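You operate a simulated robot arm through the tools that you are given. There is no shell and no other tool. Be economical: measure what you need, move in short steps, check, and stop when the job is done.

The job below is to be done with a simulated two-armed robot. You get a single attempt, and the scene is never put back.

## Task
Fetch the rag from the top of the tinting bench and set it on the right middle shelf of the test bench. Fetch the jug from the top of the tinting bench and set it on the top of the test bench. Put the blue gauge on the top of the tinting bench away on the top of the small stand. Take the red board and put it on the top of the tinting bench. Turn the black dial to 0. Pick up the 1.2 mm jar from the top of the pump drum with one hand, pass it to the other hand and put it on the top of the steel stand. Put one of the lamp cartons from the top of the decanting bench on the grid of the drip tray. Do these in any order. Set down upright: jug, blue gauge, jar, lamp carton.

The check looks at the end state, three seconds after you hand in, the way a careful person would. Anything else that was tipped, shoved, dropped, spilled or broken makes it a failure.

## Robot
Two 7-joint arms with fingered hands on one trunk, on a base that drives. Base frame: it is fixed to the floor where the robot stands at the start and does not move with it; the origin is under the middle of the robot, x ahead of it, y to its left, z up. Lengths are in mm, angles in rad, forces in N, time in s.
The left shoulder is at the start at [70, 132, 1142], the right one opposite. With the tool pointing down near the work surface each hand reaches from about 360 to 640 mm from the robot's upright axis, wherever it stands, measured 20 degrees to its own side. Places, roughly: black dial [900, -5400, 900]; blue gauge [750, 500, 1000]; grid of the drip tray (24x30 cm) [-2600, -7420, 500]; jar [-3250, -7750, 1000]; jug [500, 250, 1000]; lamp carton [-4250, -7500, 1000]; rag (7x9x3 cm) [500, 100, 900]; red board (6x10x2 cm) [700, -2100, 900]; right middle shelf of the test bench [800, -2700, 500]; top of the small stand [-9800, 100, 800]; top of the steel stand [900, -6800, 500]; top of the test bench [800, -1700, 900]; top of the tinting bench [700, 1300, 800]. Payload 2.3 kg a hand.
The tool frame of a hand sits at the grasp point between the pads (the TCP): z along the fingers, y along the line on which they close. The tips reach 25 mm beyond it. The gripper opens to 88 mm. The gripper's body begins 29 mm behind the TCP. The gripper is a hand of 3 fingers: y runs from the thumb to the fingers, the wrist lies at [-13, -97, -162] in the tool frame.
Orientation is that of the tool frame in the base frame, as [roll, pitch, yaw] about the fixed x, y, z axes, in that order (R = Rz(yaw) Ry(pitch) Rx(roll)). With the fingers straight down and the wrist toward the robot, the tool's x, y and z point along [0, 1, 0], [1, 0, 0] and [0, 0, -1] of the base frame.

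## Interface
- The arms move only by the tool apply_moves. It takes "left_deltas", "right_deltas" or both (then of equal length, played together; a hand with none holds still); each is one flat list of numbers, 6 for each row, row after row: the shift along the tool's x, y, z in units of 50 mm (1.0 is 50 mm), then the turn, a rotation vector about the tool's x, y, z in units of 6 degrees (1.0 is 6 degrees). In form: [x, y, z, rx, ry, rz, x, y, z, rx, ry, rz, ...]. A call has 1 to 8 rows; each row shifts and turns the commanded pose from where the row before left it, along the tool's axes as they then stand. A call with a number of a shift or a turn outside -1 to 1 is refused whole. Each row takes 0.2 s and may step no farther than 50 mm and 0.15 rad from the row before; otherwise, the whole call is refused. A pose out of reach is approached as far as the arm can. The call stops where the force on the tool passes 40 N (or 10 N more than at its start, if that is more) or the arm is blocked; 0.2 s more then pass. In this call time passes only in rows, and 0.2 s behind the last. The reply holds the time, the measured pose of the TCP, the force on the tool along the base axes, the opening and the grip force, in the units named above and with some noise, with the torque about the TCP (base axes, N m) and any sound that the robot's microphone picked up, and new pictures: "views" is both (left out), scene, wrist or none (wrist: the cameras of the hands that moved).
- Cameras (640 x 400 px; columns grow to the right, rows downward): "scene" is now at [119.2, 38.5, 1441.7]; the picture's right is [0.48, -0.88, -0.00], its down [-0.66, -0.36, -0.66] and it looks along [0.58, 0.31, -0.75] (base axes); focal length 252 px, centre (320, 200). "left" rides on the left gripper at [-58, -85, -99] in its tool frame; the picture's right is [-0.67, -0.35, 0.66], its down [0.69, -0.63, 0.37] and it looks along [0.28, 0.69, 0.66] (tool axes); focal length 261 px, centre (320, 200). "right" rides on the right gripper at [58, -85, -99] in its tool frame; the picture's right is [-0.67, 0.35, -0.66], its down [-0.69, -0.63, 0.37] and it looks along [-0.29, 0.69, 0.66] (tool axes); focal length 261 px, centre (320, 200). There is no depth. A picture from a camera that has moved, and an enlarged one, comes with that camera's place and axes in the base frame and with its lens.
- lift_body(by): slides the trunk up (or, below 0, down) by that many mm; the arms and the scene camera ride with it, the base frame stays. It gives what a move gives, with no picture.
- drive_base(legs): drives the robot by 1 to 6 legs, each [ahead, left, turn to the left] in mm, mm and rad, along the robot's own axes; the way and the turn of a leg run together, so that a leg with both is an arc; at most 1500 mm and 3.142 rad a leg. The arms and the cameras ride along, it lands a little off, and it stops where it bumps. It gives what a move gives, and a new picture of the scene camera.
- curl_fingers(index, middle, thumb_bend, thumb_turn, hand): sets how far each is bent, from 0 (flat) to 1 (curled in); at 0.3 the hand is open as for a grip, at 0.7 the pads meet at the TCP. One left out holds its place. A second passes; each finger stops where it meets its share of the squeeze, and holds until it gets a number again. It is the only way to open and close the hand. It gives what a move gives, with no picture; readings hold the bend of each and the force on the fingers (four entries, about 0 where the hand has none), thumb and palm. thumb_turn goes from beside the hand (0) to across from the fingers (1), as for a grip.
- pan_tilt(pan, tilt): turns the head with the scene camera to pan (to the left, within 1.501 rad either way) and tilt (down, from -0.506 to 1.204), counted from straight ahead of the robot. It gives what a move gives, and a new picture of the scene camera.
- close_up(camera, box): a new picture of the part [left, top, right, bottom] of that camera's present view, enlarged. The clock stands still meanwhile.
- sign_off(): hands the job in; it is judged then, once.

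Work in short steps. Places have to be worked out from the pictures, the camera data and where the tool is seen: move nearer, look again, correct. Check each grasp and each placing, and mend what went wrong. You have 207 turns and 260 pictures in all, those below and enlarged ones among them. Open the grippers and draw the arms clear of the work before you hand the job in, unless the task says otherwise; then end with one line.

The tools are called as name(argument=value, ...) on one line, values as JSON. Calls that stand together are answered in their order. apply_moves: Moves the arms, as the interface text tells. Its arguments: {"type":"object","properties":{"left_deltas":{"type":"array","items":{"type":"number"}},"right_deltas":{"type":"array","items":{"type":"number"}},"views":{"type":"string","enum":["both","scene","wrist","none"]}},"required":[]} The other tools are called the same way: lift_body (by) slides the trunk up or down; curl_fingers (index, middle, thumb_bend, thumb_turn, hand) moves the fingers one by one; drive_base (legs) drives the base; pan_tilt (pan, tilt) turns the head that bears the scene camera; close_up (camera, box) takes an enlarged picture of a part of a camera's view; sign_off () hands the job in.

At the start:

```text
time: 0.0
left_tool_pos: [328.6, 307.9, 1110.9]
left_tool_rot: [-3.141, 0.0, 1.571]
left_contact_force: [-0.7, 0.2, -0.1]
left_wrist_torque: [-0.02, -0.02, 0.01]
left_gripper_width: 87.9
left_gripper_force: 0.1
left_shape: jaw
left_bend: [0.3, 0.3, 0.3, 0.98]
left_finger forces: [0.1, 0.1, 0.0, 0.0, 0.0, 0.0]
right_tool_pos: [452.8, -27.6, 1180.5]
right_tool_rot: [3.14, -0.003, 1.574]
right_contact_force: [-0.7, 0.6, -0.7]
right_wrist_torque: [-0.01, -0.02, 0.03]
right_gripper_width: 87.4
right_gripper_force: 0.0
right_shape: jaw
right_bend: [0.3, 0.3, 0.3, 0.98]
right_finger forces: [0.0, 0.1, 0.1, 0.1, 0.1, 0.0]
trunk travel left (down, up): [-700.0, 140.0]
robot x, y, heading: [-1.5, -0.4, 0.0]
head pan, tilt: [0.497, 0.853]
```

scene: 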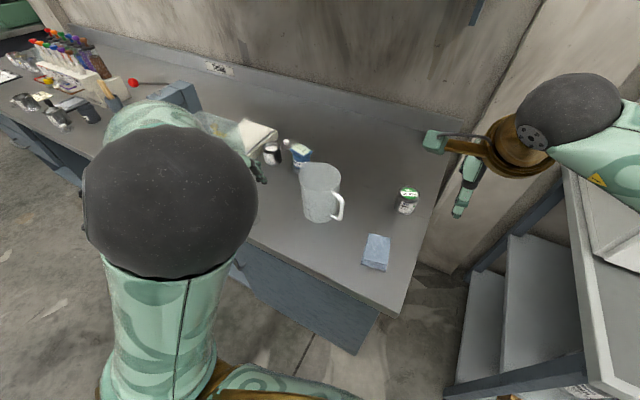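
right: 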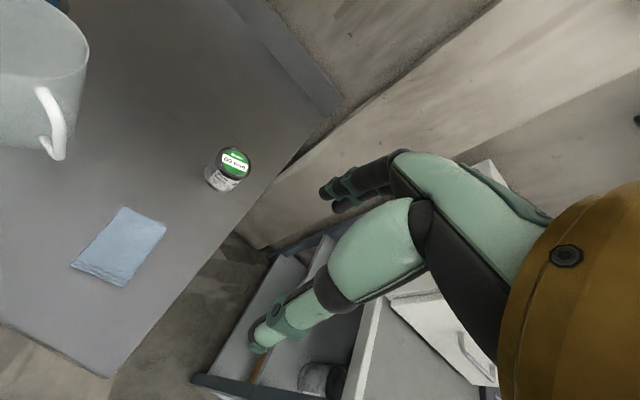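
left: 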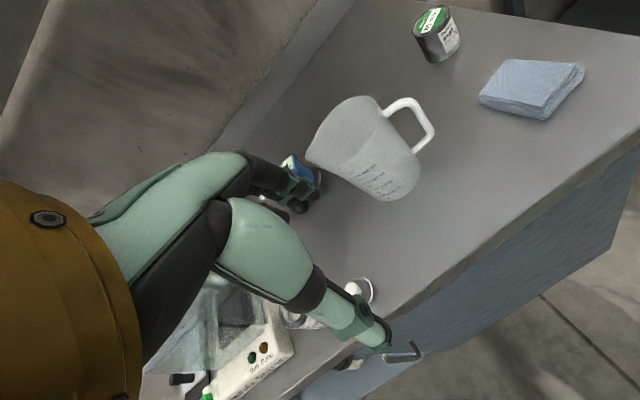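

The rag appears near (471, 65) with its top at z≈875, long side roughly along x. I look around first to understand the surroundings, starting with ahead-left and then right.

pan_tilt(pan=0.5, tilt=0.45)

pan_tilt(pan=-0.9, tilt=0.5)

pan_tilt(pan=-1.5, tilt=0.15)

```text
time: 0.9
left_tool_pos: [328.3, 307.6, 1110.5]
left_tool_rot: [3.141, -0.001, 1.571]
left_contact_force: [-0.1, -0.8, -0.3]
left_wrist_torque: [-0.03, -0.01, -0.01]
left_gripper_width: 87.6
left_gripper_force: 0.0
left_shape: jaw
left_bend: [0.3, 0.3, 0.3, 0.98]
left_finger forces: [0.1, 0.0, 0.1, 0.1, 0.0, 0.0]
right_tool_pos: [452.2, -27.6, 1180.5]
right_tool_rot: [3.141, -0.003, 1.573]
right_contact_force: [-0.3, 0.3, -0.9]
right_wrist_torque: [0.0, -0.02, 0.04]
right_gripper_width: 87.2
right_gripper_force: 0.1
right_shape: jaw
right_bend: [0.3, 0.3, 0.3, 0.98]
right_finger forces: [0.0, 0.1, 0.0, 0.0, 0.1, 0.1]
trunk travel left (down, up): [-700.0, 140.0]
robot x, y, heading: [-2.6, -1.3, -0.002]
head pan, tilt: [0.499, 0.45]
camera scene: at [131.2, 45.2, 1476.4], right [0.48, -0.88, 0.0], down [-0.38, -0.21, -0.9], along [0.79, 0.43, -0.44], focal length 252 px, centre (320, 200)
```

scene: 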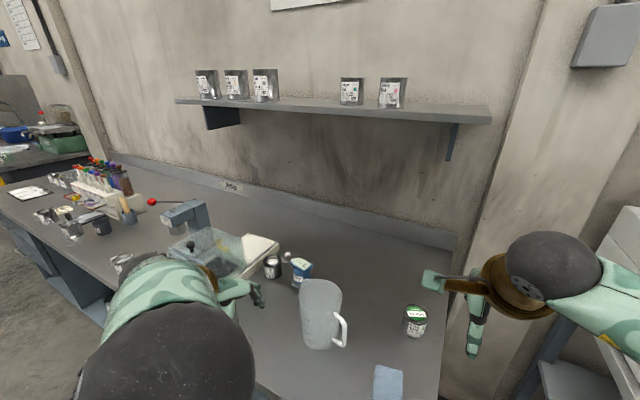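

```text
time: 2.4
left_tool_pos: [328.4, 307.1, 1111.4]
left_tool_rot: [-3.141, 0.0, 1.571]
left_contact_force: [0.1, -0.3, 1.3]
left_wrist_torque: [-0.03, 0.02, -0.01]
left_gripper_width: 87.5
left_gripper_force: 0.1
left_shape: jaw
left_bend: [0.3, 0.3, 0.3, 0.98]
left_finger forces: [0.1, 0.0, 0.1, 0.0, 0.1, 0.0]
right_tool_pos: [452.4, -26.5, 1180.7]
right_tool_rot: [-3.141, -0.001, 1.572]
right_contact_force: [0.3, 0.1, -0.1]
right_wrist_torque: [-0.03, -0.02, -0.05]
right_gripper_width: 87.5
right_gripper_force: 0.2
right_shape: jaw
right_bend: [0.3, 0.3, 0.3, 0.98]
right_finger forces: [0.1, 0.1, 0.1, 0.0, 0.1, 0.1]
trunk travel left (down, up): [-700.0, 140.0]
robot x, y, heading: [-7.5, -1.1, 0.001]
head pan, tilt: [-0.901, 0.499]
camera scene: at [107.2, -70.0, 1472.0], right [-0.78, -0.62, 0.0], down [-0.3, 0.37, -0.88], along [0.55, -0.69, -0.48], focal length 252 px, centre (320, 200)
```

scene: 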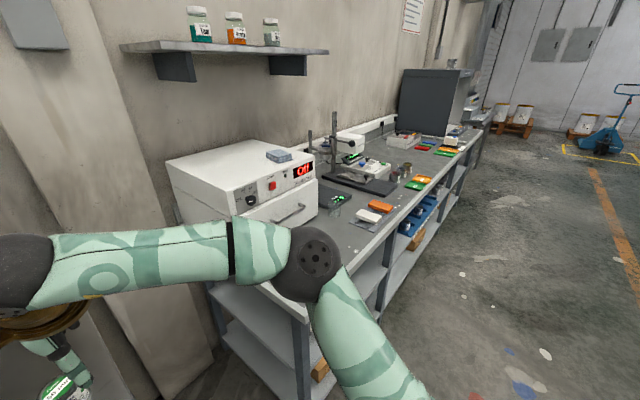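

```text
time: 3.4
left_tool_pos: [327.6, 307.2, 1110.1]
left_tool_rot: [-3.141, 0.0, 1.57]
left_contact_force: [0.1, 0.8, 0.1]
left_wrist_torque: [0.04, 0.0, 0.03]
left_gripper_width: 87.8
left_gripper_force: 0.1
left_shape: jaw
left_bend: [0.3, 0.3, 0.3, 0.98]
left_finger forces: [0.1, 0.0, 0.1, 0.1, 0.1, 0.1]
right_tool_pos: [452.6, -25.8, 1180.0]
right_tool_rot: [-3.141, -0.001, 1.573]
right_contact_force: [-0.3, -1.1, 0.2]
right_wrist_torque: [-0.02, 0.0, -0.02]
right_gripper_width: 87.3
right_gripper_force: 0.2
right_shape: jaw
right_bend: [0.3, 0.3, 0.3, 0.98]
right_finger forces: [0.1, 0.1, 0.0, 0.1, 0.0, 0.0]
trunk travel left (down, up): [-700.0, 140.0]
robot x, y, heading: [-1.2, 2.6, 0.002]
head pan, tilt: [-1.499, 0.15]
camera scene: at [57.4, -91.2, 1504.3], right [-1.0, -0.07, 0.0], down [-0.01, 0.15, -0.99], along [0.07, -0.99, -0.15], focal length 252 px, centre (320, 200)
```

scene: 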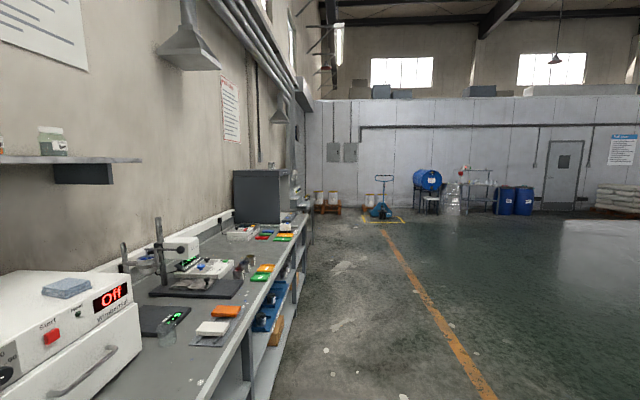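

I take close-ups of the tinting bench to identify the gauge and the jug.

pan_tilt(pan=0.5, tilt=0.75)

close_up(camera="scene", box=[220, 80, 460, 280])

```text
time: 5.3
left_tool_pos: [328.7, 306.6, 1110.3]
left_tool_rot: [-3.141, 0.0, 1.57]
left_contact_force: [-0.3, 0.1, -0.1]
left_wrist_torque: [0.0, 0.03, 0.02]
left_gripper_width: 87.5
left_gripper_force: 0.0
left_shape: jaw
left_bend: [0.3, 0.3, 0.3, 0.98]
left_finger forces: [0.0, 0.0, 0.0, 0.1, 0.1, 0.1]
right_tool_pos: [453.7, -27.1, 1181.2]
right_tool_rot: [3.14, -0.003, 1.573]
right_contact_force: [-0.5, -1.2, -0.9]
right_wrist_torque: [0.0, -0.01, -0.01]
right_gripper_width: 87.7
right_gripper_force: 0.1
right_shape: jaw
right_bend: [0.3, 0.3, 0.3, 0.98]
right_finger forces: [0.0, 0.1, 0.1, 0.0, 0.0, 0.0]
trunk travel left (down, up): [-700.0, 140.0]
robot x, y, heading: [-1.7, 0.3, -0.005]
head pan, tilt: [0.499, 0.75]
camera scene: at [123.4, 40.9, 1450.0], right [0.48, -0.88, 0.0], down [-0.6, -0.33, -0.73], along [0.64, 0.35, -0.68], focal length 252 px, centre (320, 200)
```

scene: 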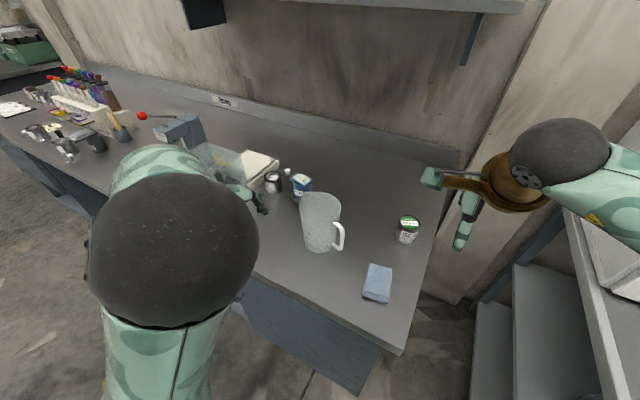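

```text
2.00 times, centred on (340, 180) of scene
camera zoom: at [123.4, 40.9, 1450.0], right [0.48, -0.88, 0.0], down [-0.6, -0.33, -0.73], along [0.64, 0.35, -0.68], focal length 505 px, centre (280, 240)
```

zoom: 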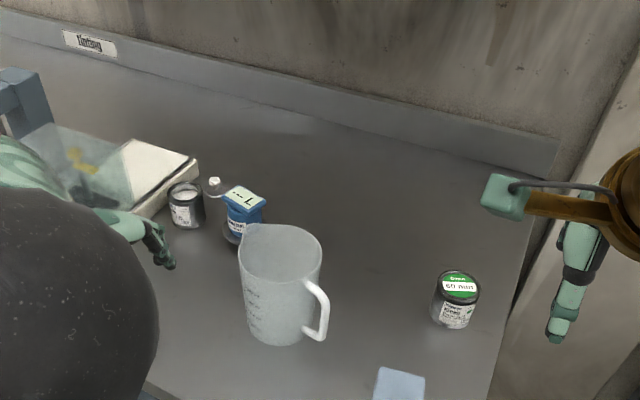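

The jug handle faces −y (about (505, 190, 950)); the rag fits the right hand turned 90°. I move the right hand over the rag while rotating so it closes along y.

apply_moves(right_deltas=[0.91, 0.19, 0.2, 0, 0, 0, 0.91, 0.19, 0.2, 0, 0, 0, 0, 0, 0.2, 0, 0, -1, 0, 0, 0.2, 0, 0, -1, 0, 0, 0.2, 0, 0, -1, 0, 0, 0.2, 0, 0, -1, 0, 0, 0.2, 0, 0, -1, 0, 0, 0.2, 0, 0, -1], views="none")

apply_moves(right_deltas=[0, 0, 0.2, 0, 0, -1, 0, 0, 0.2, 0, 0, -1, 0, 0, 0.2, 0, 0, -1, 0, 0, 0.2, 0, 0, -1, 0, 0, 0.2, 0, 0, -1, 0, 0, 0.2, 0, 0, -1, 0, 0, 0.2, 0, 0, -1, 0, 0, 0.2, 0, 0, -1], views="both")

```text
time: 7.1
left_tool_pos: [328.4, 307.2, 1111.1]
left_tool_rot: [-3.141, -0.001, 1.571]
left_contact_force: [-0.1, 0.3, 0.8]
left_wrist_torque: [0.0, 0.04, -0.01]
left_gripper_width: 87.6
left_gripper_force: 0.1
left_shape: jaw
left_bend: [0.3, 0.3, 0.3, 0.98]
left_finger forces: [0.0, 0.0, 0.0, 0.0, 0.0, 0.0]
right_tool_pos: [471.8, 62.8, 1101.6]
right_tool_rot: [3.139, 0.0, 2.202]
right_contact_force: [0.0, 0.3, -0.2]
right_wrist_torque: [0.0, 0.0, -0.02]
right_gripper_width: 88.0
right_gripper_force: 0.0
right_shape: jaw
right_bend: [0.3, 0.3, 0.3, 0.98]
right_finger forces: [0.1, 0.0, 0.0, 0.0, 0.0, 0.1]
trunk travel left (down, up): [-700.0, 140.0]
robot x, y, heading: [1.6, 0.7, -0.0]
head pan, tilt: [0.499, 0.75]
```

```text
time: 8.9
left_tool_pos: [328.7, 306.6, 1110.2]
left_tool_rot: [3.141, 0.0, 1.571]
left_contact_force: [-0.7, -0.7, -0.7]
left_wrist_torque: [-0.03, 0.02, 0.01]
left_gripper_width: 87.5
left_gripper_force: 0.1
left_shape: jaw
left_bend: [0.3, 0.3, 0.3, 0.98]
left_finger forces: [0.0, 0.0, 0.0, 0.1, 0.0, 0.0]
right_tool_pos: [473.1, 63.8, 1075.8]
right_tool_rot: [3.139, 0.0, 2.462]
right_contact_force: [0.3, 0.3, 0.1]
right_wrist_torque: [0.0, -0.02, 0.0]
right_gripper_width: 87.6
right_gripper_force: 0.1
right_shape: jaw
right_bend: [0.3, 0.3, 0.3, 0.98]
right_finger forces: [0.0, 0.1, 0.0, 0.0, 0.0, 0.1]
right hand out of reach, approached as far as the arm can: row 3, 4, 5, 6, 7, 8
trunk travel left (down, up): [-700.0, 140.0]
robot x, y, heading: [0.5, -2.0, -0.006]
head pan, tilt: [0.499, 0.75]
camera scene: at [123.4, 41.0, 1450.0], right [0.48, -0.88, 0.0], down [-0.6, -0.33, -0.73], along [0.64, 0.35, -0.68], focal length 252 px, centre (320, 200)
camera right: at [374.9, 34.0, 1175.6], right [0.74, -0.15, 0.66], down [0.14, -0.92, -0.37], along [0.66, 0.36, -0.66], focal length 261 px, centre (320, 200)
```

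scene: 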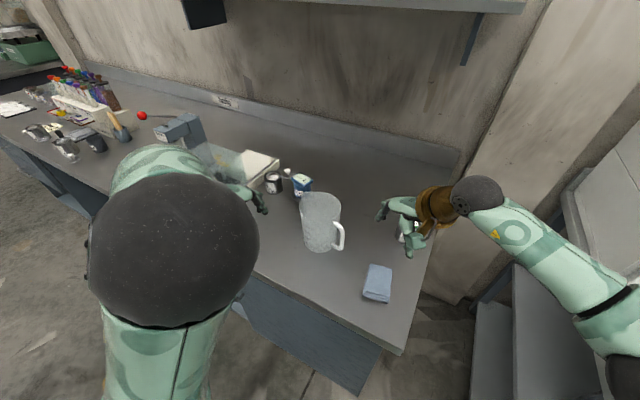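
right: 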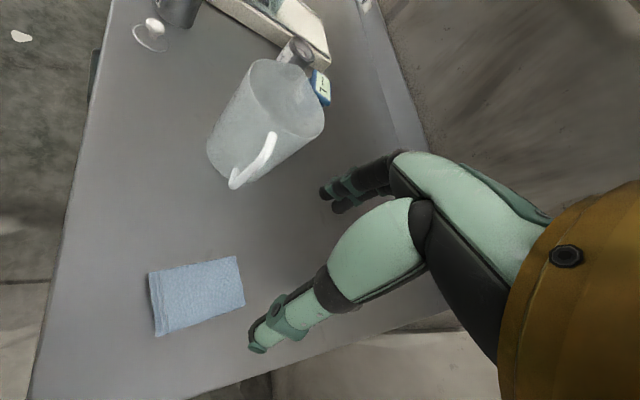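

The right wrist can only turn ~51° here, so I will turn the base to the left instead. First I raise the right hand to clear the jug.

apply_moves(right_deltas=[0, 0, -1, 0, 0, 1, 0, 0, -1, 0, 0, 1], views="none")

```text
time: 9.5
left_tool_pos: [326.5, 307.3, 1110.1]
left_tool_rot: [3.139, 0.002, 1.572]
left_contact_force: [-0.2, -0.2, -0.5]
left_wrist_torque: [0.02, 0.02, 0.02]
left_gripper_width: 87.7
left_gripper_force: 0.1
left_shape: jaw
left_bend: [0.3, 0.3, 0.3, 0.98]
left_finger forces: [0.1, 0.1, 0.1, 0.1, 0.1, 0.0]
right_tool_pos: [471.0, 63.5, 1176.8]
right_tool_rot: [3.14, -0.001, 2.251]
right_contact_force: [0.6, 0.9, 0.1]
right_wrist_torque: [-0.03, 0.06, 0.01]
right_gripper_width: 87.6
right_gripper_force: 0.1
right_shape: jaw
right_bend: [0.3, 0.3, 0.3, 0.98]
right_finger forces: [0.1, 0.1, 0.1, 0.0, 0.0, 0.0]
trunk travel left (down, up): [-700.0, 140.0]
robot x, y, heading: [-1.1, -4.4, -0.001]
head pan, tilt: [0.499, 0.75]
```

Commands restart from the actual pose. Now I turn the base left by 0.95 rad and look right at the rag.

drive_base(legs=[[0, 0, 0.95]])

pan_tilt(pan=-0.7, tilt=0.9)

```text
time: 12.4
left_tool_pos: [-58.9, 446.4, 1110.9]
left_tool_rot: [-3.141, -0.001, 2.522]
left_contact_force: [0.4, -0.9, 0.2]
left_wrist_torque: [0.0, -0.02, 0.03]
left_gripper_width: 87.8
left_gripper_force: 0.0
left_shape: jaw
left_bend: [0.3, 0.3, 0.3, 0.98]
left_finger forces: [0.1, 0.0, 0.1, 0.1, 0.0, 0.0]
right_tool_pos: [223.8, 421.0, 1175.8]
right_tool_rot: [3.141, -0.001, -3.081]
right_contact_force: [0.7, 0.6, -0.2]
right_wrist_torque: [-0.01, 0.0, -0.01]
right_gripper_width: 87.5
right_gripper_force: 0.0
right_shape: jaw
right_bend: [0.3, 0.3, 0.3, 0.98]
right_finger forces: [0.0, 0.0, 0.0, 0.0, 0.0, 0.0]
trunk travel left (down, up): [-700.0, 140.0]
robot x, y, heading: [1.1, -2.7, 0.95]
head pan, tilt: [0.499, 0.75]
camera scene: at [39.7, 124.5, 1450.0], right [0.99, -0.12, 0.0], down [-0.08, -0.68, -0.73], along [0.09, 0.73, -0.68], focal length 252 px, centre (320, 200)
```

scene: 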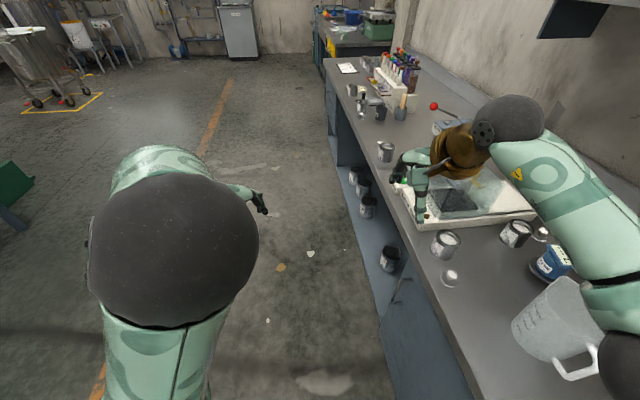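

```text
time: 13.8
left_tool_pos: [-58.9, 446.0, 1109.7]
left_tool_rot: [-3.141, 0.0, 2.522]
left_contact_force: [-0.6, -0.2, -0.1]
left_wrist_torque: [-0.02, 0.01, 0.01]
left_gripper_width: 87.6
left_gripper_force: 0.1
left_shape: jaw
left_bend: [0.3, 0.3, 0.3, 0.98]
left_finger forces: [0.0, 0.0, 0.0, 0.1, 0.1, 0.0]
right_tool_pos: [223.2, 420.4, 1176.1]
right_tool_rot: [3.142, -0.001, -3.08]
right_contact_force: [-0.2, -0.6, 0.3]
right_wrist_torque: [-0.04, 0.01, 0.02]
right_gripper_width: 87.6
right_gripper_force: 0.1
right_shape: jaw
right_bend: [0.3, 0.3, 0.3, 0.98]
right_finger forces: [0.1, 0.0, 0.0, 0.0, 0.0, 0.0]
trunk travel left (down, up): [-700.0, 140.0]
robot x, y, heading: [0.1, -1.1, 0.95]
head pan, tilt: [-0.7, 0.901]
camera scene: at [102.5, 61.2, 1438.1], right [0.25, -0.97, 0.0], down [-0.76, -0.2, -0.62], along [0.6, 0.15, -0.78], focal length 252 px, centre (320, 200)
```

scene: 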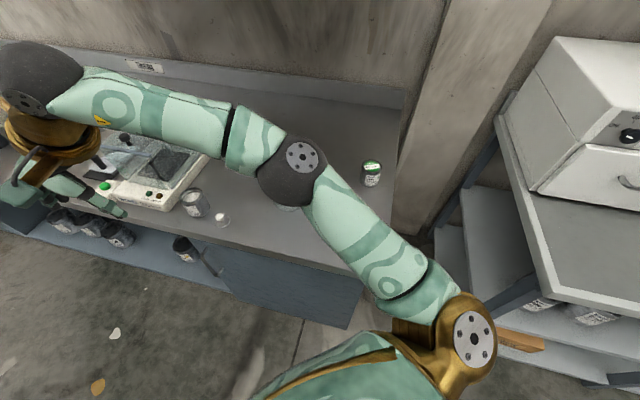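

The right arm's upper portion hides the rag. I move the right hand along at constant height toward above the rag.

apply_moves(right_deltas=[-0.454, -0.74, 0, 0, 0, 0, -0.454, -0.74, 0, 0, 0, 0, -0.454, -0.74, 0, 0, 0, 0, -0.454, -0.74, 0, 0, 0, 0, -0.454, -0.74, 0, 0, 0, 0, -0.454, -0.74, 0, 0, 0, 0, -0.454, -0.74, 0, 0, 0, 0, -0.454, -0.74, 0, 0, 0, 0], views="none")

apply_moves(right_deltas=[-0.454, -0.74, 0, 0, 0, -0.5, -0.454, -0.74, 0, 0, 0, -0.5], views="both")

```text
time: 15.6
left_tool_pos: [-59.2, 442.9, 1111.1]
left_tool_rot: [3.139, 0.0, 2.523]
left_contact_force: [-0.6, -1.0, -0.6]
left_wrist_torque: [-0.01, 0.0, -0.02]
left_gripper_width: 87.5
left_gripper_force: 0.0
left_shape: jaw
left_bend: [0.3, 0.3, 0.3, 0.98]
left_finger forces: [0.0, 0.0, 0.0, 0.0, 0.0, 0.0]
right_tool_pos: [391.6, 142.0, 1178.3]
right_tool_rot: [3.138, 0.001, -3.083]
right_contact_force: [-0.8, -0.4, 1.0]
right_wrist_torque: [0.02, -0.01, 0.0]
right_gripper_width: 88.0
right_gripper_force: 0.0
right_shape: jaw
right_bend: [0.3, 0.3, 0.3, 0.98]
right_finger forces: [0.0, 0.0, 0.1, 0.1, 0.1, 0.0]
right hand out of reach, approached as far as the arm can: row 7, 8
trunk travel left (down, up): [-700.0, 140.0]
robot x, y, heading: [1.2, -1.3, 0.952]
head pan, tilt: [-0.7, 0.901]
```

```text
time: 16.2
left_tool_pos: [-60.8, 443.2, 1111.2]
left_tool_rot: [3.14, 0.0, 2.521]
left_contact_force: [0.2, -0.3, 1.0]
left_wrist_torque: [0.0, -0.02, 0.0]
left_gripper_width: 87.4
left_gripper_force: 0.1
left_shape: jaw
left_bend: [0.3, 0.3, 0.3, 0.98]
left_finger forces: [0.0, 0.0, 0.0, 0.1, 0.1, 0.0]
right_tool_pos: [363.3, 93.0, 1196.6]
right_tool_rot: [3.139, 0.0, -2.976]
right_contact_force: [-0.7, -0.5, -0.6]
right_wrist_torque: [0.03, 0.02, -0.01]
right_gripper_width: 87.8
right_gripper_force: 0.0
right_shape: jaw
right_bend: [0.3, 0.3, 0.3, 0.98]
right_finger forces: [0.0, 0.1, 0.1, 0.0, 0.1, 0.0]
right hand out of reach, approached as far as the arm can: row 1, 2
trunk travel left (down, up): [-700.0, 140.0]
robot x, y, heading: [0.5, 0.2, 0.953]
head pan, tilt: [-0.7, 0.901]
camera scene: at [101.7, 58.5, 1438.3], right [0.25, -0.97, 0.0], down [-0.76, -0.19, -0.62], along [0.6, 0.16, -0.78], focal length 252 px, centre (320, 200)
camera right: at [321.7, -0.8, 1297.3], right [0.6, 0.45, 0.66], down [0.78, -0.51, -0.37], along [0.17, 0.73, -0.66], focal length 261 px, centre (320, 200)
```

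scene: 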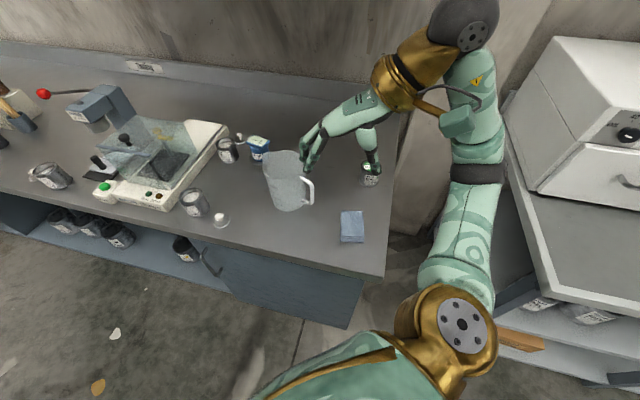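
right: 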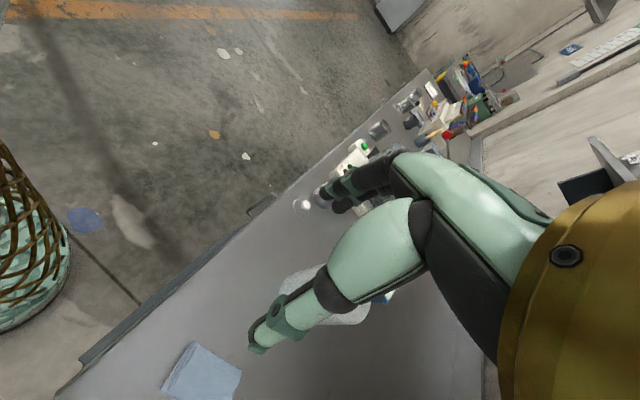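

At this height the arm seems near its inner limit, so I lower first and then move over the rag.

apply_moves(right_deltas=[0, 0, 0.9, 0, 0, 0, 0, 0, 0.9, 0, 0, 0, 0, 0, 0.9, 0, 0, 0, 0, 0, 0.9, 0, 0, 0, -0.69, -0.31, 0, 0, 0, 0, -0.69, -0.31, 0, 0, 0, 0, -0.69, -0.31, 0, 0, 0, 0], views="both")

```text
time: 17.8
left_tool_pos: [-59.5, 446.6, 1109.4]
left_tool_rot: [3.141, 0.0, 2.521]
left_contact_force: [0.1, 0.5, 0.0]
left_wrist_torque: [-0.03, 0.04, -0.02]
left_gripper_width: 87.5
left_gripper_force: 0.0
left_shape: jaw
left_bend: [0.3, 0.3, 0.3, 0.98]
left_finger forces: [0.1, 0.1, 0.1, 0.0, 0.0, 0.0]
right_tool_pos: [327.8, 99.7, 1115.6]
right_tool_rot: [-3.141, -0.002, -2.976]
right_contact_force: [-0.2, 0.2, -0.6]
right_wrist_torque: [0.02, 0.03, 0.0]
right_gripper_width: 87.7
right_gripper_force: 0.0
right_shape: jaw
right_bend: [0.3, 0.3, 0.3, 0.98]
right_finger forces: [0.0, 0.1, 0.0, 0.0, 0.0, 0.0]
right hand out of reach, approached as far as the arm can: row 1, 2, 3, 4, 5, 6, 7
trunk travel left (down, up): [-700.0, 140.0]
robot x, y, heading: [2.2, 0.5, 0.951]
head pan, tilt: [-0.7, 0.901]
camera scene: at [102.7, 60.7, 1438.1], right [0.25, -0.97, 0.0], down [-0.76, -0.19, -0.62], along [0.6, 0.15, -0.78], focal length 252 px, centre (320, 200)
camera right: at [284.6, 6.3, 1215.0], right [0.6, 0.45, 0.66], down [0.78, -0.51, -0.37], along [0.17, 0.73, -0.66], focal length 261 px, centre (320, 200)
```

scene: 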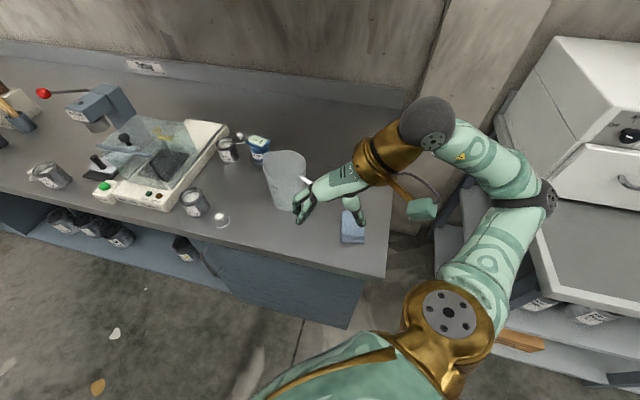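
right: 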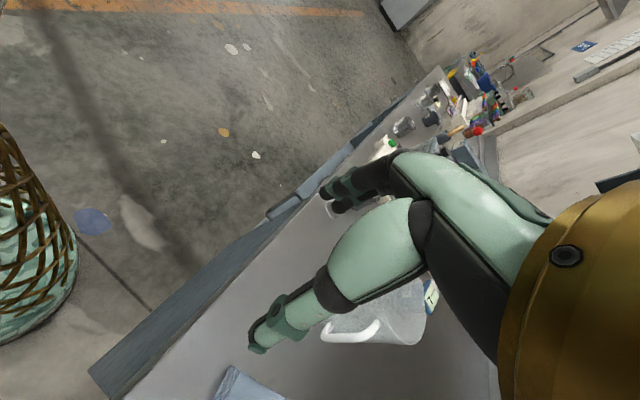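

That pose fights the elbow. Better plan: right hand takes the jug first (robot squared up, shifted left), then left hand takes the rag from the north-west side. I shift the base +250 in y and turn back.

drive_base(legs=[[195, 140, 0], [0, 0, -0.95]])

apply_moves(right_deltas=[0, 0, -0.5, 0, 0, 1, 0, 0, -0.5, 0, 0, 1, 0, 0, 0, 0, 0, 1, 0, 0, 0, 0, 0, 1, 0, 0, 0, 0, 0, 1, 0, 0, 0, 0, 0, 1, 0, 0, 0, 0, 0, 1, 0, 0, 0, 0, 0, 1], views="both")

```text
time: 22.0
left_tool_pos: [330.0, 545.9, 1110.5]
left_tool_rot: [-3.14, -0.002, 1.568]
left_contact_force: [-0.2, -0.4, -0.1]
left_wrist_torque: [0.02, -0.01, 0.0]
left_gripper_width: 87.7
left_gripper_force: 0.0
left_shape: jaw
left_bend: [0.3, 0.3, 0.3, 0.98]
left_finger forces: [0.0, 0.1, 0.1, 0.0, 0.0, 0.0]
right_tool_pos: [270.1, 31.7, 1115.8]
right_tool_rot: [3.141, 0.001, 2.353]
right_contact_force: [0.2, -0.9, -1.5]
right_wrist_torque: [-0.04, -0.04, 0.0]
right_gripper_width: 88.0
right_gripper_force: 0.0
right_shape: jaw
right_bend: [0.3, 0.3, 0.3, 0.98]
right_finger forces: [0.1, 0.1, 0.0, 0.0, 0.1, 0.1]
trunk travel left (down, up): [-700.0, 140.0]
robot x, y, heading: [0.8, 240.6, -0.009]
head pan, tilt: [-0.7, 0.901]
camera scene: at [108.0, 192.9, 1438.1], right [-0.65, -0.76, 0.0], down [-0.6, 0.51, -0.62], along [0.47, -0.4, -0.78], focal length 252 px, centre (320, 200)
```

scene: 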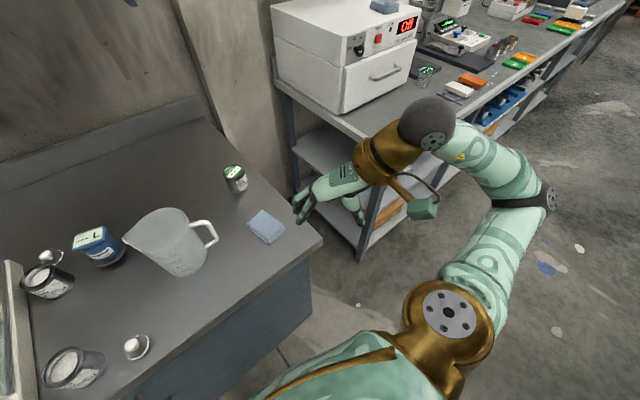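

```text
time: 23.8
left_tool_pos: [330.5, 546.7, 1109.6]
left_tool_rot: [-3.141, 0.001, 1.567]
left_contact_force: [0.0, 0.4, 0.4]
left_wrist_torque: [0.04, -0.01, -0.03]
left_gripper_width: 87.5
left_gripper_force: 0.0
left_shape: jaw
left_bend: [0.3, 0.3, 0.3, 0.98]
left_finger forces: [0.0, 0.0, 0.0, 0.1, 0.0, 0.1]
right_tool_pos: [269.8, 32.3, 1165.9]
right_tool_rot: [-3.141, 0.0, 1.513]
right_contact_force: [-0.1, 0.3, -0.7]
right_wrist_torque: [0.0, 0.0, -0.01]
right_gripper_width: 87.8
right_gripper_force: 0.1
right_shape: jaw
right_bend: [0.3, 0.3, 0.3, 0.98]
right_finger forces: [0.0, 0.1, 0.0, 0.0, 0.0, 0.0]
trunk travel left (down, up): [-700.0, 140.0]
robot x, y, heading: [-0.4, 238.9, 0.001]
head pan, tilt: [-0.7, 0.901]
camera scene: at [107.9, 193.1, 1438.1], right [-0.65, -0.76, 0.0], down [-0.6, 0.51, -0.62], along [0.47, -0.4, -0.78], focal length 252 px, centre (320, 200)
camera right: at [189.6, 94.5, 1265.1], right [0.31, -0.69, 0.66], down [-0.67, -0.65, -0.37], along [0.68, -0.32, -0.66], focal length 261 px, centre (320, 200)
```

scene: 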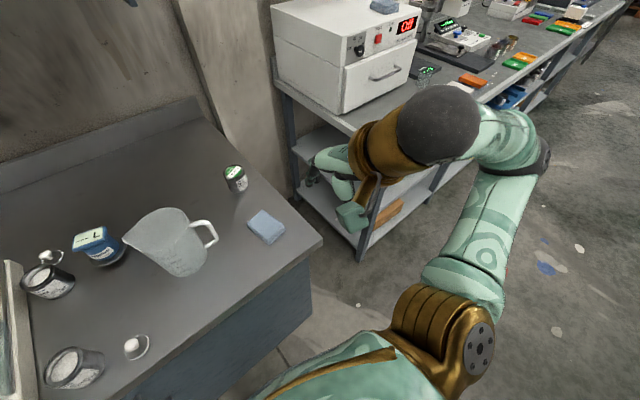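
right: 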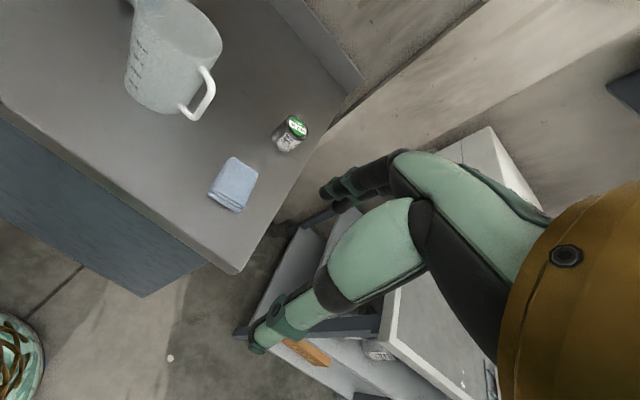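

Good views. A close-up of the jug helps locate the handle precisely.

close_up(camera="scene", box=[60, 170, 300, 320])

close_up(camera="right", box=[100, 0, 340, 150])

```text
2.67 times, centred on (180, 245) of scene
camera zoom: at [107.9, 193.1, 1438.1], right [-0.65, -0.76, 0.0], down [-0.6, 0.51, -0.62], along [0.47, -0.4, -0.78], focal length 673 px, centre (693, 80)
```

zoom: 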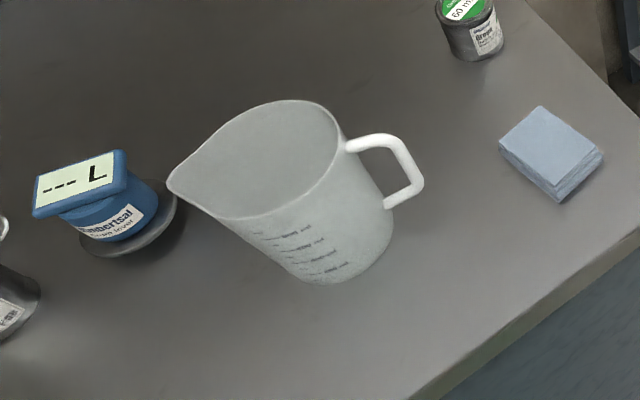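

```text
2.67 times, centred on (220, 75) of right
camera zoom: at [189.6, 94.5, 1265.1], right [0.31, -0.69, 0.66], down [-0.67, -0.65, -0.37], along [0.68, -0.32, -0.66], focal length 695 px, centre (587, 533)
```

zoom: 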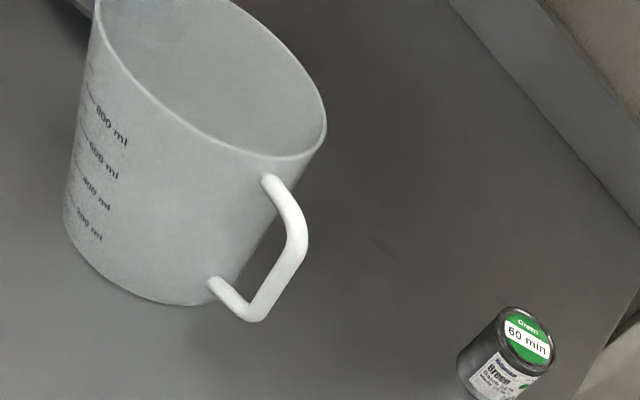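

Triangulated handle outer bar ≈ (493, 186), z 890–990, handle pointing at about −108°. I bring the right hand above it with the closing axis perpendicular to the handle plane.

apply_moves(right_deltas=[0, 0, 0, 0, 0, 1, 0, 0, 0, 0, 0, 1, 0.718, 0.547, 0.1, 0, 0, 0.46, 0.718, 0.547, 0.1, 0, 0, 0, 0.718, 0.547, 0.1, 0, 0, 0, 0.718, 0.547, 0.1, 0, 0, 0, 0.718, 0.547, 0.1, 0, 0, 0, 0.718, 0.547, 0.1, 0, 0, 0], views="both")

```text
time: 25.6
left_tool_pos: [330.4, 548.1, 1110.4]
left_tool_rot: [-3.139, 0.003, 1.567]
left_contact_force: [-0.1, -0.4, 0.4]
left_wrist_torque: [-0.02, -0.02, 0.02]
left_gripper_width: 87.5
left_gripper_force: 0.1
left_shape: jaw
left_bend: [0.3, 0.3, 0.3, 0.98]
left_finger forces: [0.0, 0.0, 0.1, 0.0, 0.0, 0.1]
right_tool_pos: [493.4, 189.7, 1135.2]
right_tool_rot: [-3.14, 0.004, 1.258]
right_contact_force: [-0.1, 1.1, -0.4]
right_wrist_torque: [0.0, 0.02, 0.02]
right_gripper_width: 87.9
right_gripper_force: 0.1
right_shape: jaw
right_bend: [0.3, 0.3, 0.3, 0.98]
right_finger forces: [0.0, 0.1, 0.0, 0.0, 0.0, 0.0]
trunk travel left (down, up): [-700.0, 140.0]
robot x, y, heading: [2.5, 238.4, -0.002]
head pan, tilt: [-0.7, 0.901]
camera scene: at [109.8, 194.8, 1438.0], right [-0.65, -0.76, 0.0], down [-0.6, 0.51, -0.62], along [0.47, -0.4, -0.78], focal length 252 px, centre (320, 200)
camera right: at [431.8, 271.1, 1234.6], right [0.13, -0.74, 0.66], down [-0.81, -0.46, -0.36], along [0.57, -0.49, -0.66], focal length 261 px, centre (320, 200)
```

scene: 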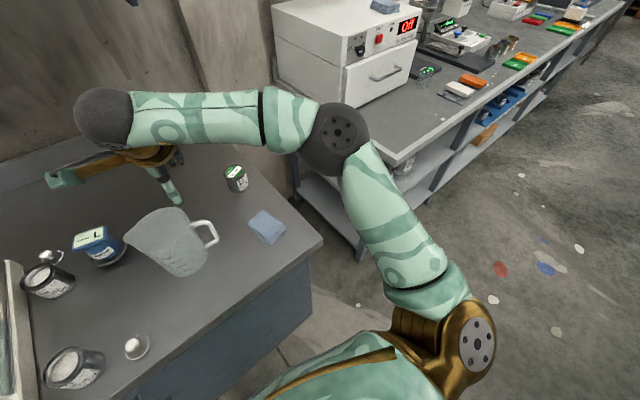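
right: 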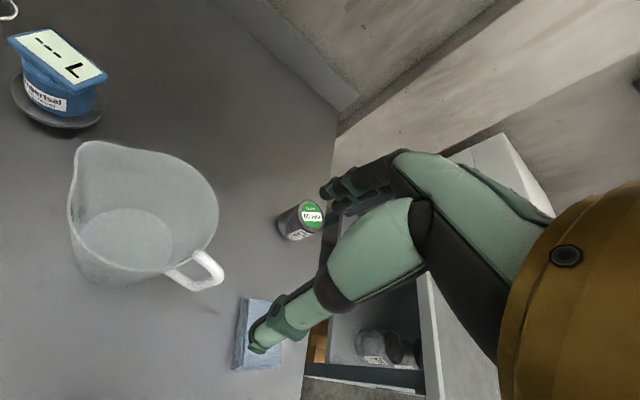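

Close-up on the handle from this near camera to refine.

close_up(camera="right", box=[60, 130, 260, 330])

```text
2.00 times, centred on (160, 230) of right
camera zoom: at [431.8, 271.1, 1234.6], right [0.13, -0.74, 0.66], down [-0.81, -0.46, -0.36], along [0.57, -0.49, -0.66], focal length 521 px, centre (640, 140)
```

zoom: 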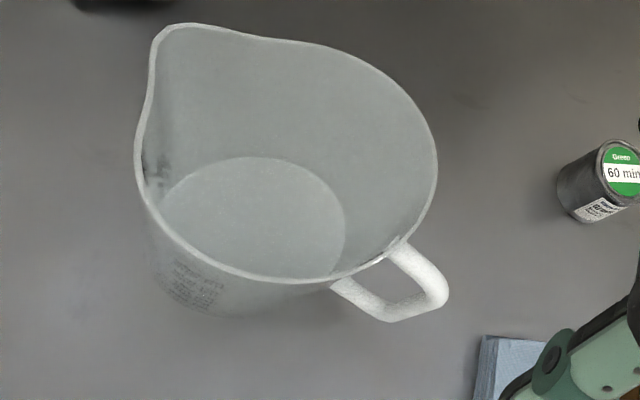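

Handle outer bar at ≈(503, 186), direction −105°. I fine-align and descend to z≈973.

apply_moves(right_deltas=[-0.08, 0.186, 0.5, 0, 0, -0.5, 0, 0, 0.8, 0, 0, 0, 0, 0, 0.8, 0, 0, 0, 0, 0, 0.7, 0, 0, 0, 0, 0, 0.45, 0, 0, 0], views="both")

```text
time: 26.8
left_tool_pos: [329.4, 546.7, 1110.9]
left_tool_rot: [-3.141, 0.001, 1.567]
left_contact_force: [0.2, -0.6, -0.4]
left_wrist_torque: [0.0, 0.0, -0.01]
left_gripper_width: 87.6
left_gripper_force: 0.1
left_shape: jaw
left_bend: [0.3, 0.3, 0.3, 0.98]
left_finger forces: [0.0, 0.0, 0.0, 0.0, 0.0, 0.1]
right_tool_pos: [499.1, 180.8, 971.9]
right_tool_rot: [-3.14, 0.0, 1.31]
right_contact_force: [-0.6, 0.3, -0.5]
right_wrist_torque: [-0.01, -0.02, -0.01]
right_gripper_width: 87.9
right_gripper_force: 0.1
right_shape: jaw
right_bend: [0.3, 0.3, 0.3, 0.98]
right_finger forces: [0.1, 0.1, 0.2, 0.0, 0.1, 0.0]
trunk travel left (down, up): [-700.0, 140.0]
robot x, y, heading: [1.8, 242.6, -0.003]
head pan, tilt: [-0.7, 0.901]
camera scene: at [108.5, 193.0, 1438.1], right [-0.65, -0.76, 0.0], down [-0.6, 0.51, -0.62], along [0.47, -0.4, -0.78], focal length 252 px, centre (320, 200)
camera right: at [433.0, 258.6, 1071.9], right [0.16, -0.74, 0.65], down [-0.79, -0.5, -0.37], along [0.6, -0.45, -0.66], focal length 261 px, centre (320, 200)
```

scene: 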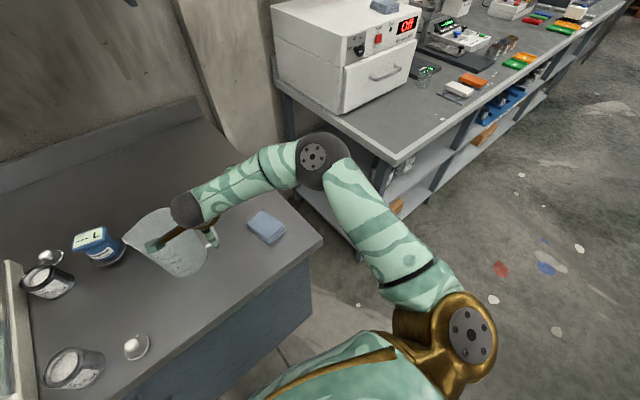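
right: 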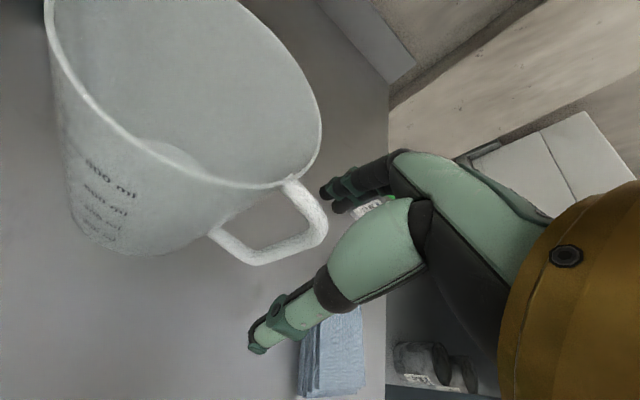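

The handle bar lies between thumb and fingers, ~5 mm inward of TCP. I nudge inward a bit and close the right hand.

apply_moves(right_deltas=[0.08, 0.04, 0, 0, 0, 0], views="none")

curl_fingers(hand="right", index=0.8, middle=0.8, thumb_bend=0.8)

close_up(camera="right", box=[160, 100, 480, 300])

```text
time: 27.2
left_tool_pos: [331.0, 546.6, 1109.2]
left_tool_rot: [3.14, 0.001, 1.566]
left_contact_force: [-0.1, 0.2, 0.3]
left_wrist_torque: [-0.04, -0.02, -0.02]
left_gripper_width: 87.4
left_gripper_force: 0.2
left_shape: jaw
left_bend: [0.3, 0.3, 0.3, 0.98]
left_finger forces: [0.1, 0.0, 0.0, 0.1, 0.1, 0.0]
right_tool_pos: [502.6, 185.4, 972.4]
right_tool_rot: [-3.141, 0.001, 1.308]
right_contact_force: [0.3, 0.4, -0.2]
right_wrist_torque: [0.03, 0.0, 0.02]
right_gripper_width: 87.7
right_gripper_force: 0.1
right_shape: jaw
right_bend: [0.3, 0.3, 0.3, 0.98]
right_finger forces: [0.0, 0.0, 0.0, 0.0, 0.0, 0.1]
trunk travel left (down, up): [-700.0, 140.0]
robot x, y, heading: [-0.4, 240.4, -0.001]
head pan, tilt: [-0.7, 0.901]
```

```text
time: 28.2
left_tool_pos: [329.5, 547.4, 1109.7]
left_tool_rot: [-3.141, 0.002, 1.568]
left_contact_force: [0.3, 0.1, -0.7]
left_wrist_torque: [0.01, 0.0, 0.02]
left_gripper_width: 87.5
left_gripper_force: 0.0
left_shape: jaw
left_bend: [0.3, 0.3, 0.3, 0.98]
left_finger forces: [0.0, 0.0, 0.0, 0.0, 0.1, 0.0]
right_tool_pos: [502.0, 184.5, 972.1]
right_tool_rot: [3.141, 0.001, 1.31]
right_contact_force: [-0.8, 1.1, -0.6]
right_wrist_torque: [-0.01, 0.0, -0.01]
right_gripper_width: 0.1
right_gripper_force: 5.4
right_shape: fingers
right_bend: [0.77, 0.78, 0.75, 0.94]
right_finger forces: [0.0, 5.6, 0.1, 0.0, 4.4, 0.1]
trunk travel left (down, up): [-700.0, 140.0]
robot x, y, heading: [0.1, 241.7, -0.003]
head pan, tilt: [-0.7, 0.901]
```

```text
2.00 times, centred on (320, 200) of right
camera zoom: at [435.9, 261.8, 1072.4], right [0.16, -0.74, 0.66], down [-0.79, -0.5, -0.37], along [0.6, -0.45, -0.66], focal length 521 px, centre (320, 200)
```

zoom: 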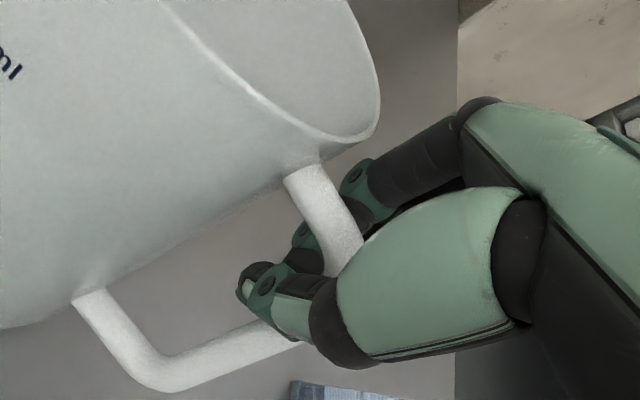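

The fingers seem to have met each other rather than the bar. I partially open to see where the bar sits between the pads.

curl_fingers(hand="right", index=0.55, middle=0.55, thumb_bend=0.55)

close_up(camera="right", box=[200, 120, 440, 270])

```text
time: 29.2
left_tool_pos: [329.5, 545.9, 1109.9]
left_tool_rot: [3.141, -0.001, 1.567]
left_contact_force: [0.5, -1.2, -0.1]
left_wrist_torque: [0.02, 0.0, 0.03]
left_gripper_width: 87.9
left_gripper_force: 0.2
left_shape: jaw
left_bend: [0.3, 0.3, 0.3, 0.98]
left_finger forces: [0.0, 0.0, 0.0, 0.1, 0.1, 0.1]
right_tool_pos: [502.5, 184.1, 972.0]
right_tool_rot: [3.141, -0.001, 1.308]
right_contact_force: [-0.7, 0.2, 0.7]
right_wrist_torque: [0.0, 0.0, 0.01]
right_gripper_width: 30.1
right_gripper_force: 0.1
right_shape: fingers
right_bend: [0.55, 0.55, 0.55, 0.97]
right_finger forces: [0.0, 0.1, 0.0, 0.1, 0.0, 0.0]
trunk travel left (down, up): [-700.0, 140.0]
robot x, y, heading: [-0.1, 240.4, 0.001]
head pan, tilt: [-0.7, 0.901]
```

```text
2.67 times, centred on (320, 195) of right
camera zoom: at [435.8, 261.7, 1072.4], right [0.16, -0.74, 0.66], down [-0.79, -0.5, -0.37], along [0.6, -0.45, -0.66], focal length 695 px, centre (320, 213)
```

zoom: 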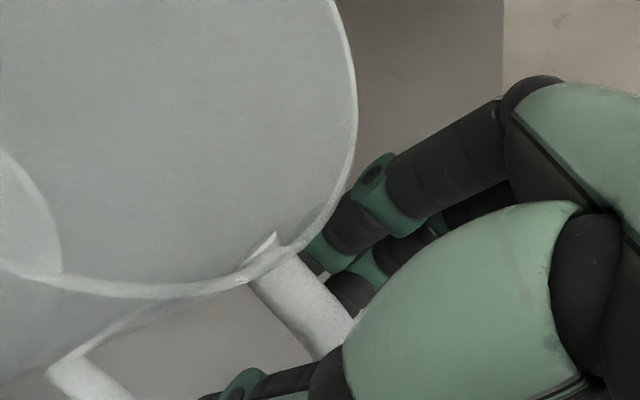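

The jug may have shifted slightly; I look at the full views.

apply_moves(right_deltas=[0, 0, -0.02, 0, 0, 0], views="both")

```text
time: 29.6
left_tool_pos: [329.1, 546.7, 1110.0]
left_tool_rot: [-3.141, -0.001, 1.567]
left_contact_force: [-0.6, -0.5, 0.2]
left_wrist_torque: [0.0, -0.03, 0.01]
left_gripper_width: 87.5
left_gripper_force: 0.0
left_shape: jaw
left_bend: [0.3, 0.3, 0.3, 0.98]
left_finger forces: [0.0, 0.0, 0.0, 0.1, 0.0, 0.1]
right_tool_pos: [502.9, 182.9, 974.1]
right_tool_rot: [3.141, 0.001, 1.308]
right_contact_force: [-0.8, -0.2, -0.5]
right_wrist_torque: [-0.01, 0.0, -0.01]
right_gripper_width: 30.1
right_gripper_force: 0.1
right_shape: fingers
right_bend: [0.55, 0.55, 0.55, 0.97]
right_finger forces: [0.1, 0.0, 0.1, 0.0, 0.0, 0.0]
trunk travel left (down, up): [-700.0, 140.0]
robot x, y, heading: [-2.1, 239.7, -0.003]
head pan, tilt: [-0.7, 0.901]
camera scene: at [108.0, 192.9, 1438.1], right [-0.65, -0.76, 0.0], down [-0.6, 0.51, -0.62], along [0.47, -0.4, -0.78], focal length 252 px, centre (320, 200)
camera right: at [436.1, 261.8, 1073.6], right [0.16, -0.74, 0.66], down [-0.79, -0.5, -0.37], along [0.6, -0.45, -0.66], focal length 261 px, centre (320, 200)
```

scene: 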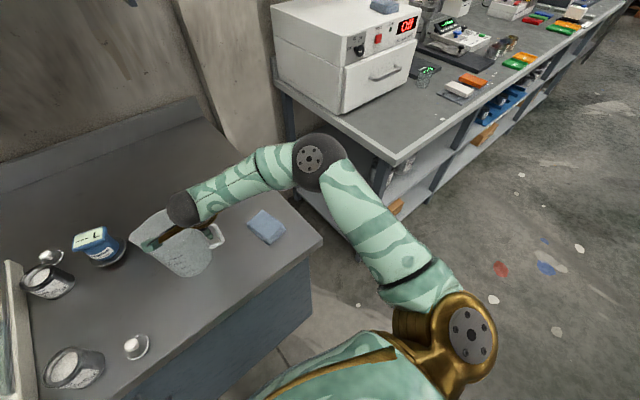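
right: 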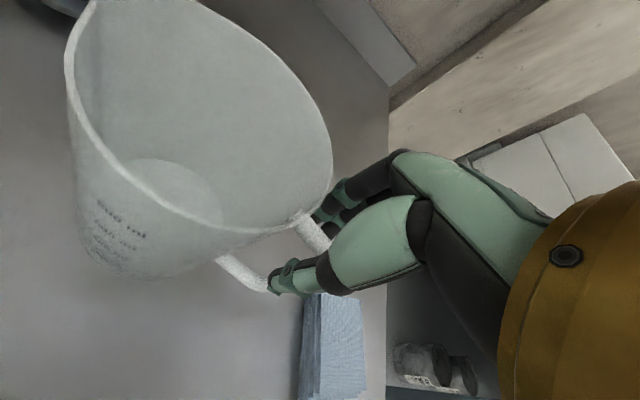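

The bar now lies ~15 mm toward the thumb and ~5 mm outward of the TCP. I reopen a bit, recentre, and close again.

curl_fingers(hand="right", index=0.45, middle=0.45, thumb_bend=0.4)

apply_moves(right_deltas=[-0.16, -0.26, 0.04, 0, 0, 0], views="wrist")

close_up(camera="right", box=[200, 150, 400, 310])

```text
time: 30.6
left_tool_pos: [330.3, 546.1, 1109.7]
left_tool_rot: [3.141, -0.001, 1.568]
left_contact_force: [0.5, 0.2, 0.0]
left_wrist_torque: [0.02, 0.02, 0.01]
left_gripper_width: 87.4
left_gripper_force: 0.1
left_shape: jaw
left_bend: [0.3, 0.3, 0.3, 0.98]
left_finger forces: [0.1, 0.0, 0.1, 0.0, 0.1, 0.0]
right_tool_pos: [502.7, 184.3, 972.5]
right_tool_rot: [3.141, -0.001, 1.308]
right_contact_force: [0.4, -0.5, -1.5]
right_wrist_torque: [0.0, 0.0, -0.04]
right_gripper_width: 57.5
right_gripper_force: 0.1
right_shape: fingers
right_bend: [0.45, 0.45, 0.4, 0.97]
right_finger forces: [0.0, 0.1, 0.0, 0.0, 0.0, 0.1]
trunk travel left (down, up): [-700.0, 140.0]
robot x, y, heading: [-2.5, 241.7, -0.004]
head pan, tilt: [-0.7, 0.901]
```

```text
time: 31.0
left_tool_pos: [328.5, 546.2, 1110.9]
left_tool_rot: [3.14, 0.0, 1.568]
left_contact_force: [-0.3, 0.3, 0.4]
left_wrist_torque: [0.02, -0.02, 0.03]
left_gripper_width: 87.7
left_gripper_force: 0.0
left_shape: jaw
left_bend: [0.3, 0.3, 0.3, 0.98]
left_finger forces: [0.0, 0.0, 0.0, 0.0, 0.1, 0.1]
right_tool_pos: [487.7, 178.9, 972.3]
right_tool_rot: [-3.141, -0.001, 1.306]
right_contact_force: [0.8, 0.0, -0.5]
right_wrist_torque: [0.01, 0.01, 0.01]
right_gripper_width: 57.6
right_gripper_force: 0.1
right_shape: fingers
right_bend: [0.45, 0.45, 0.4, 0.97]
right_finger forces: [0.0, 0.0, 0.0, 0.0, 0.1, 0.0]
trunk travel left (down, up): [-700.0, 140.0]
robot x, y, heading: [0.5, 237.6, 0.001]
head pan, tilt: [-0.7, 0.901]
camera right: at [421.0, 257.1, 1071.6], right [0.16, -0.74, 0.66], down [-0.79, -0.5, -0.37], along [0.6, -0.45, -0.66], focal length 261 px, centre (320, 200)
```

right: 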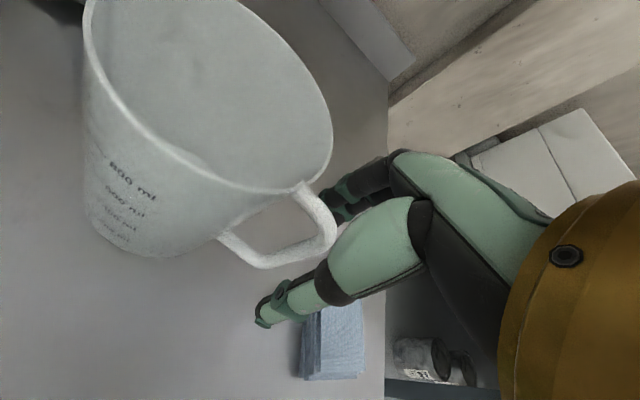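

```text
2.50 times, centred on (300, 230) of right
camera zoom: at [421.0, 257.1, 1071.6], right [0.16, -0.74, 0.66], down [-0.79, -0.5, -0.37], along [0.6, -0.45, -0.66], focal length 652 px, centre (370, 125)
```

zoom: 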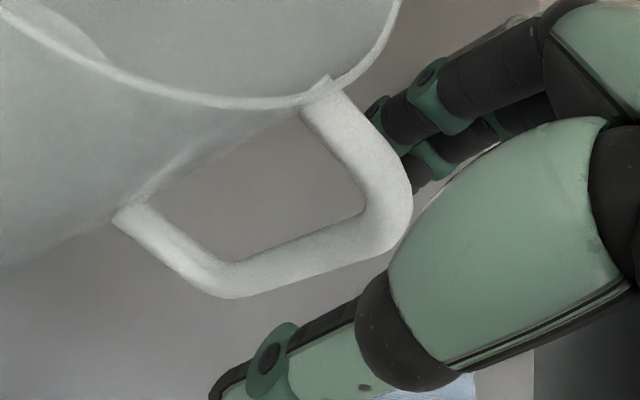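

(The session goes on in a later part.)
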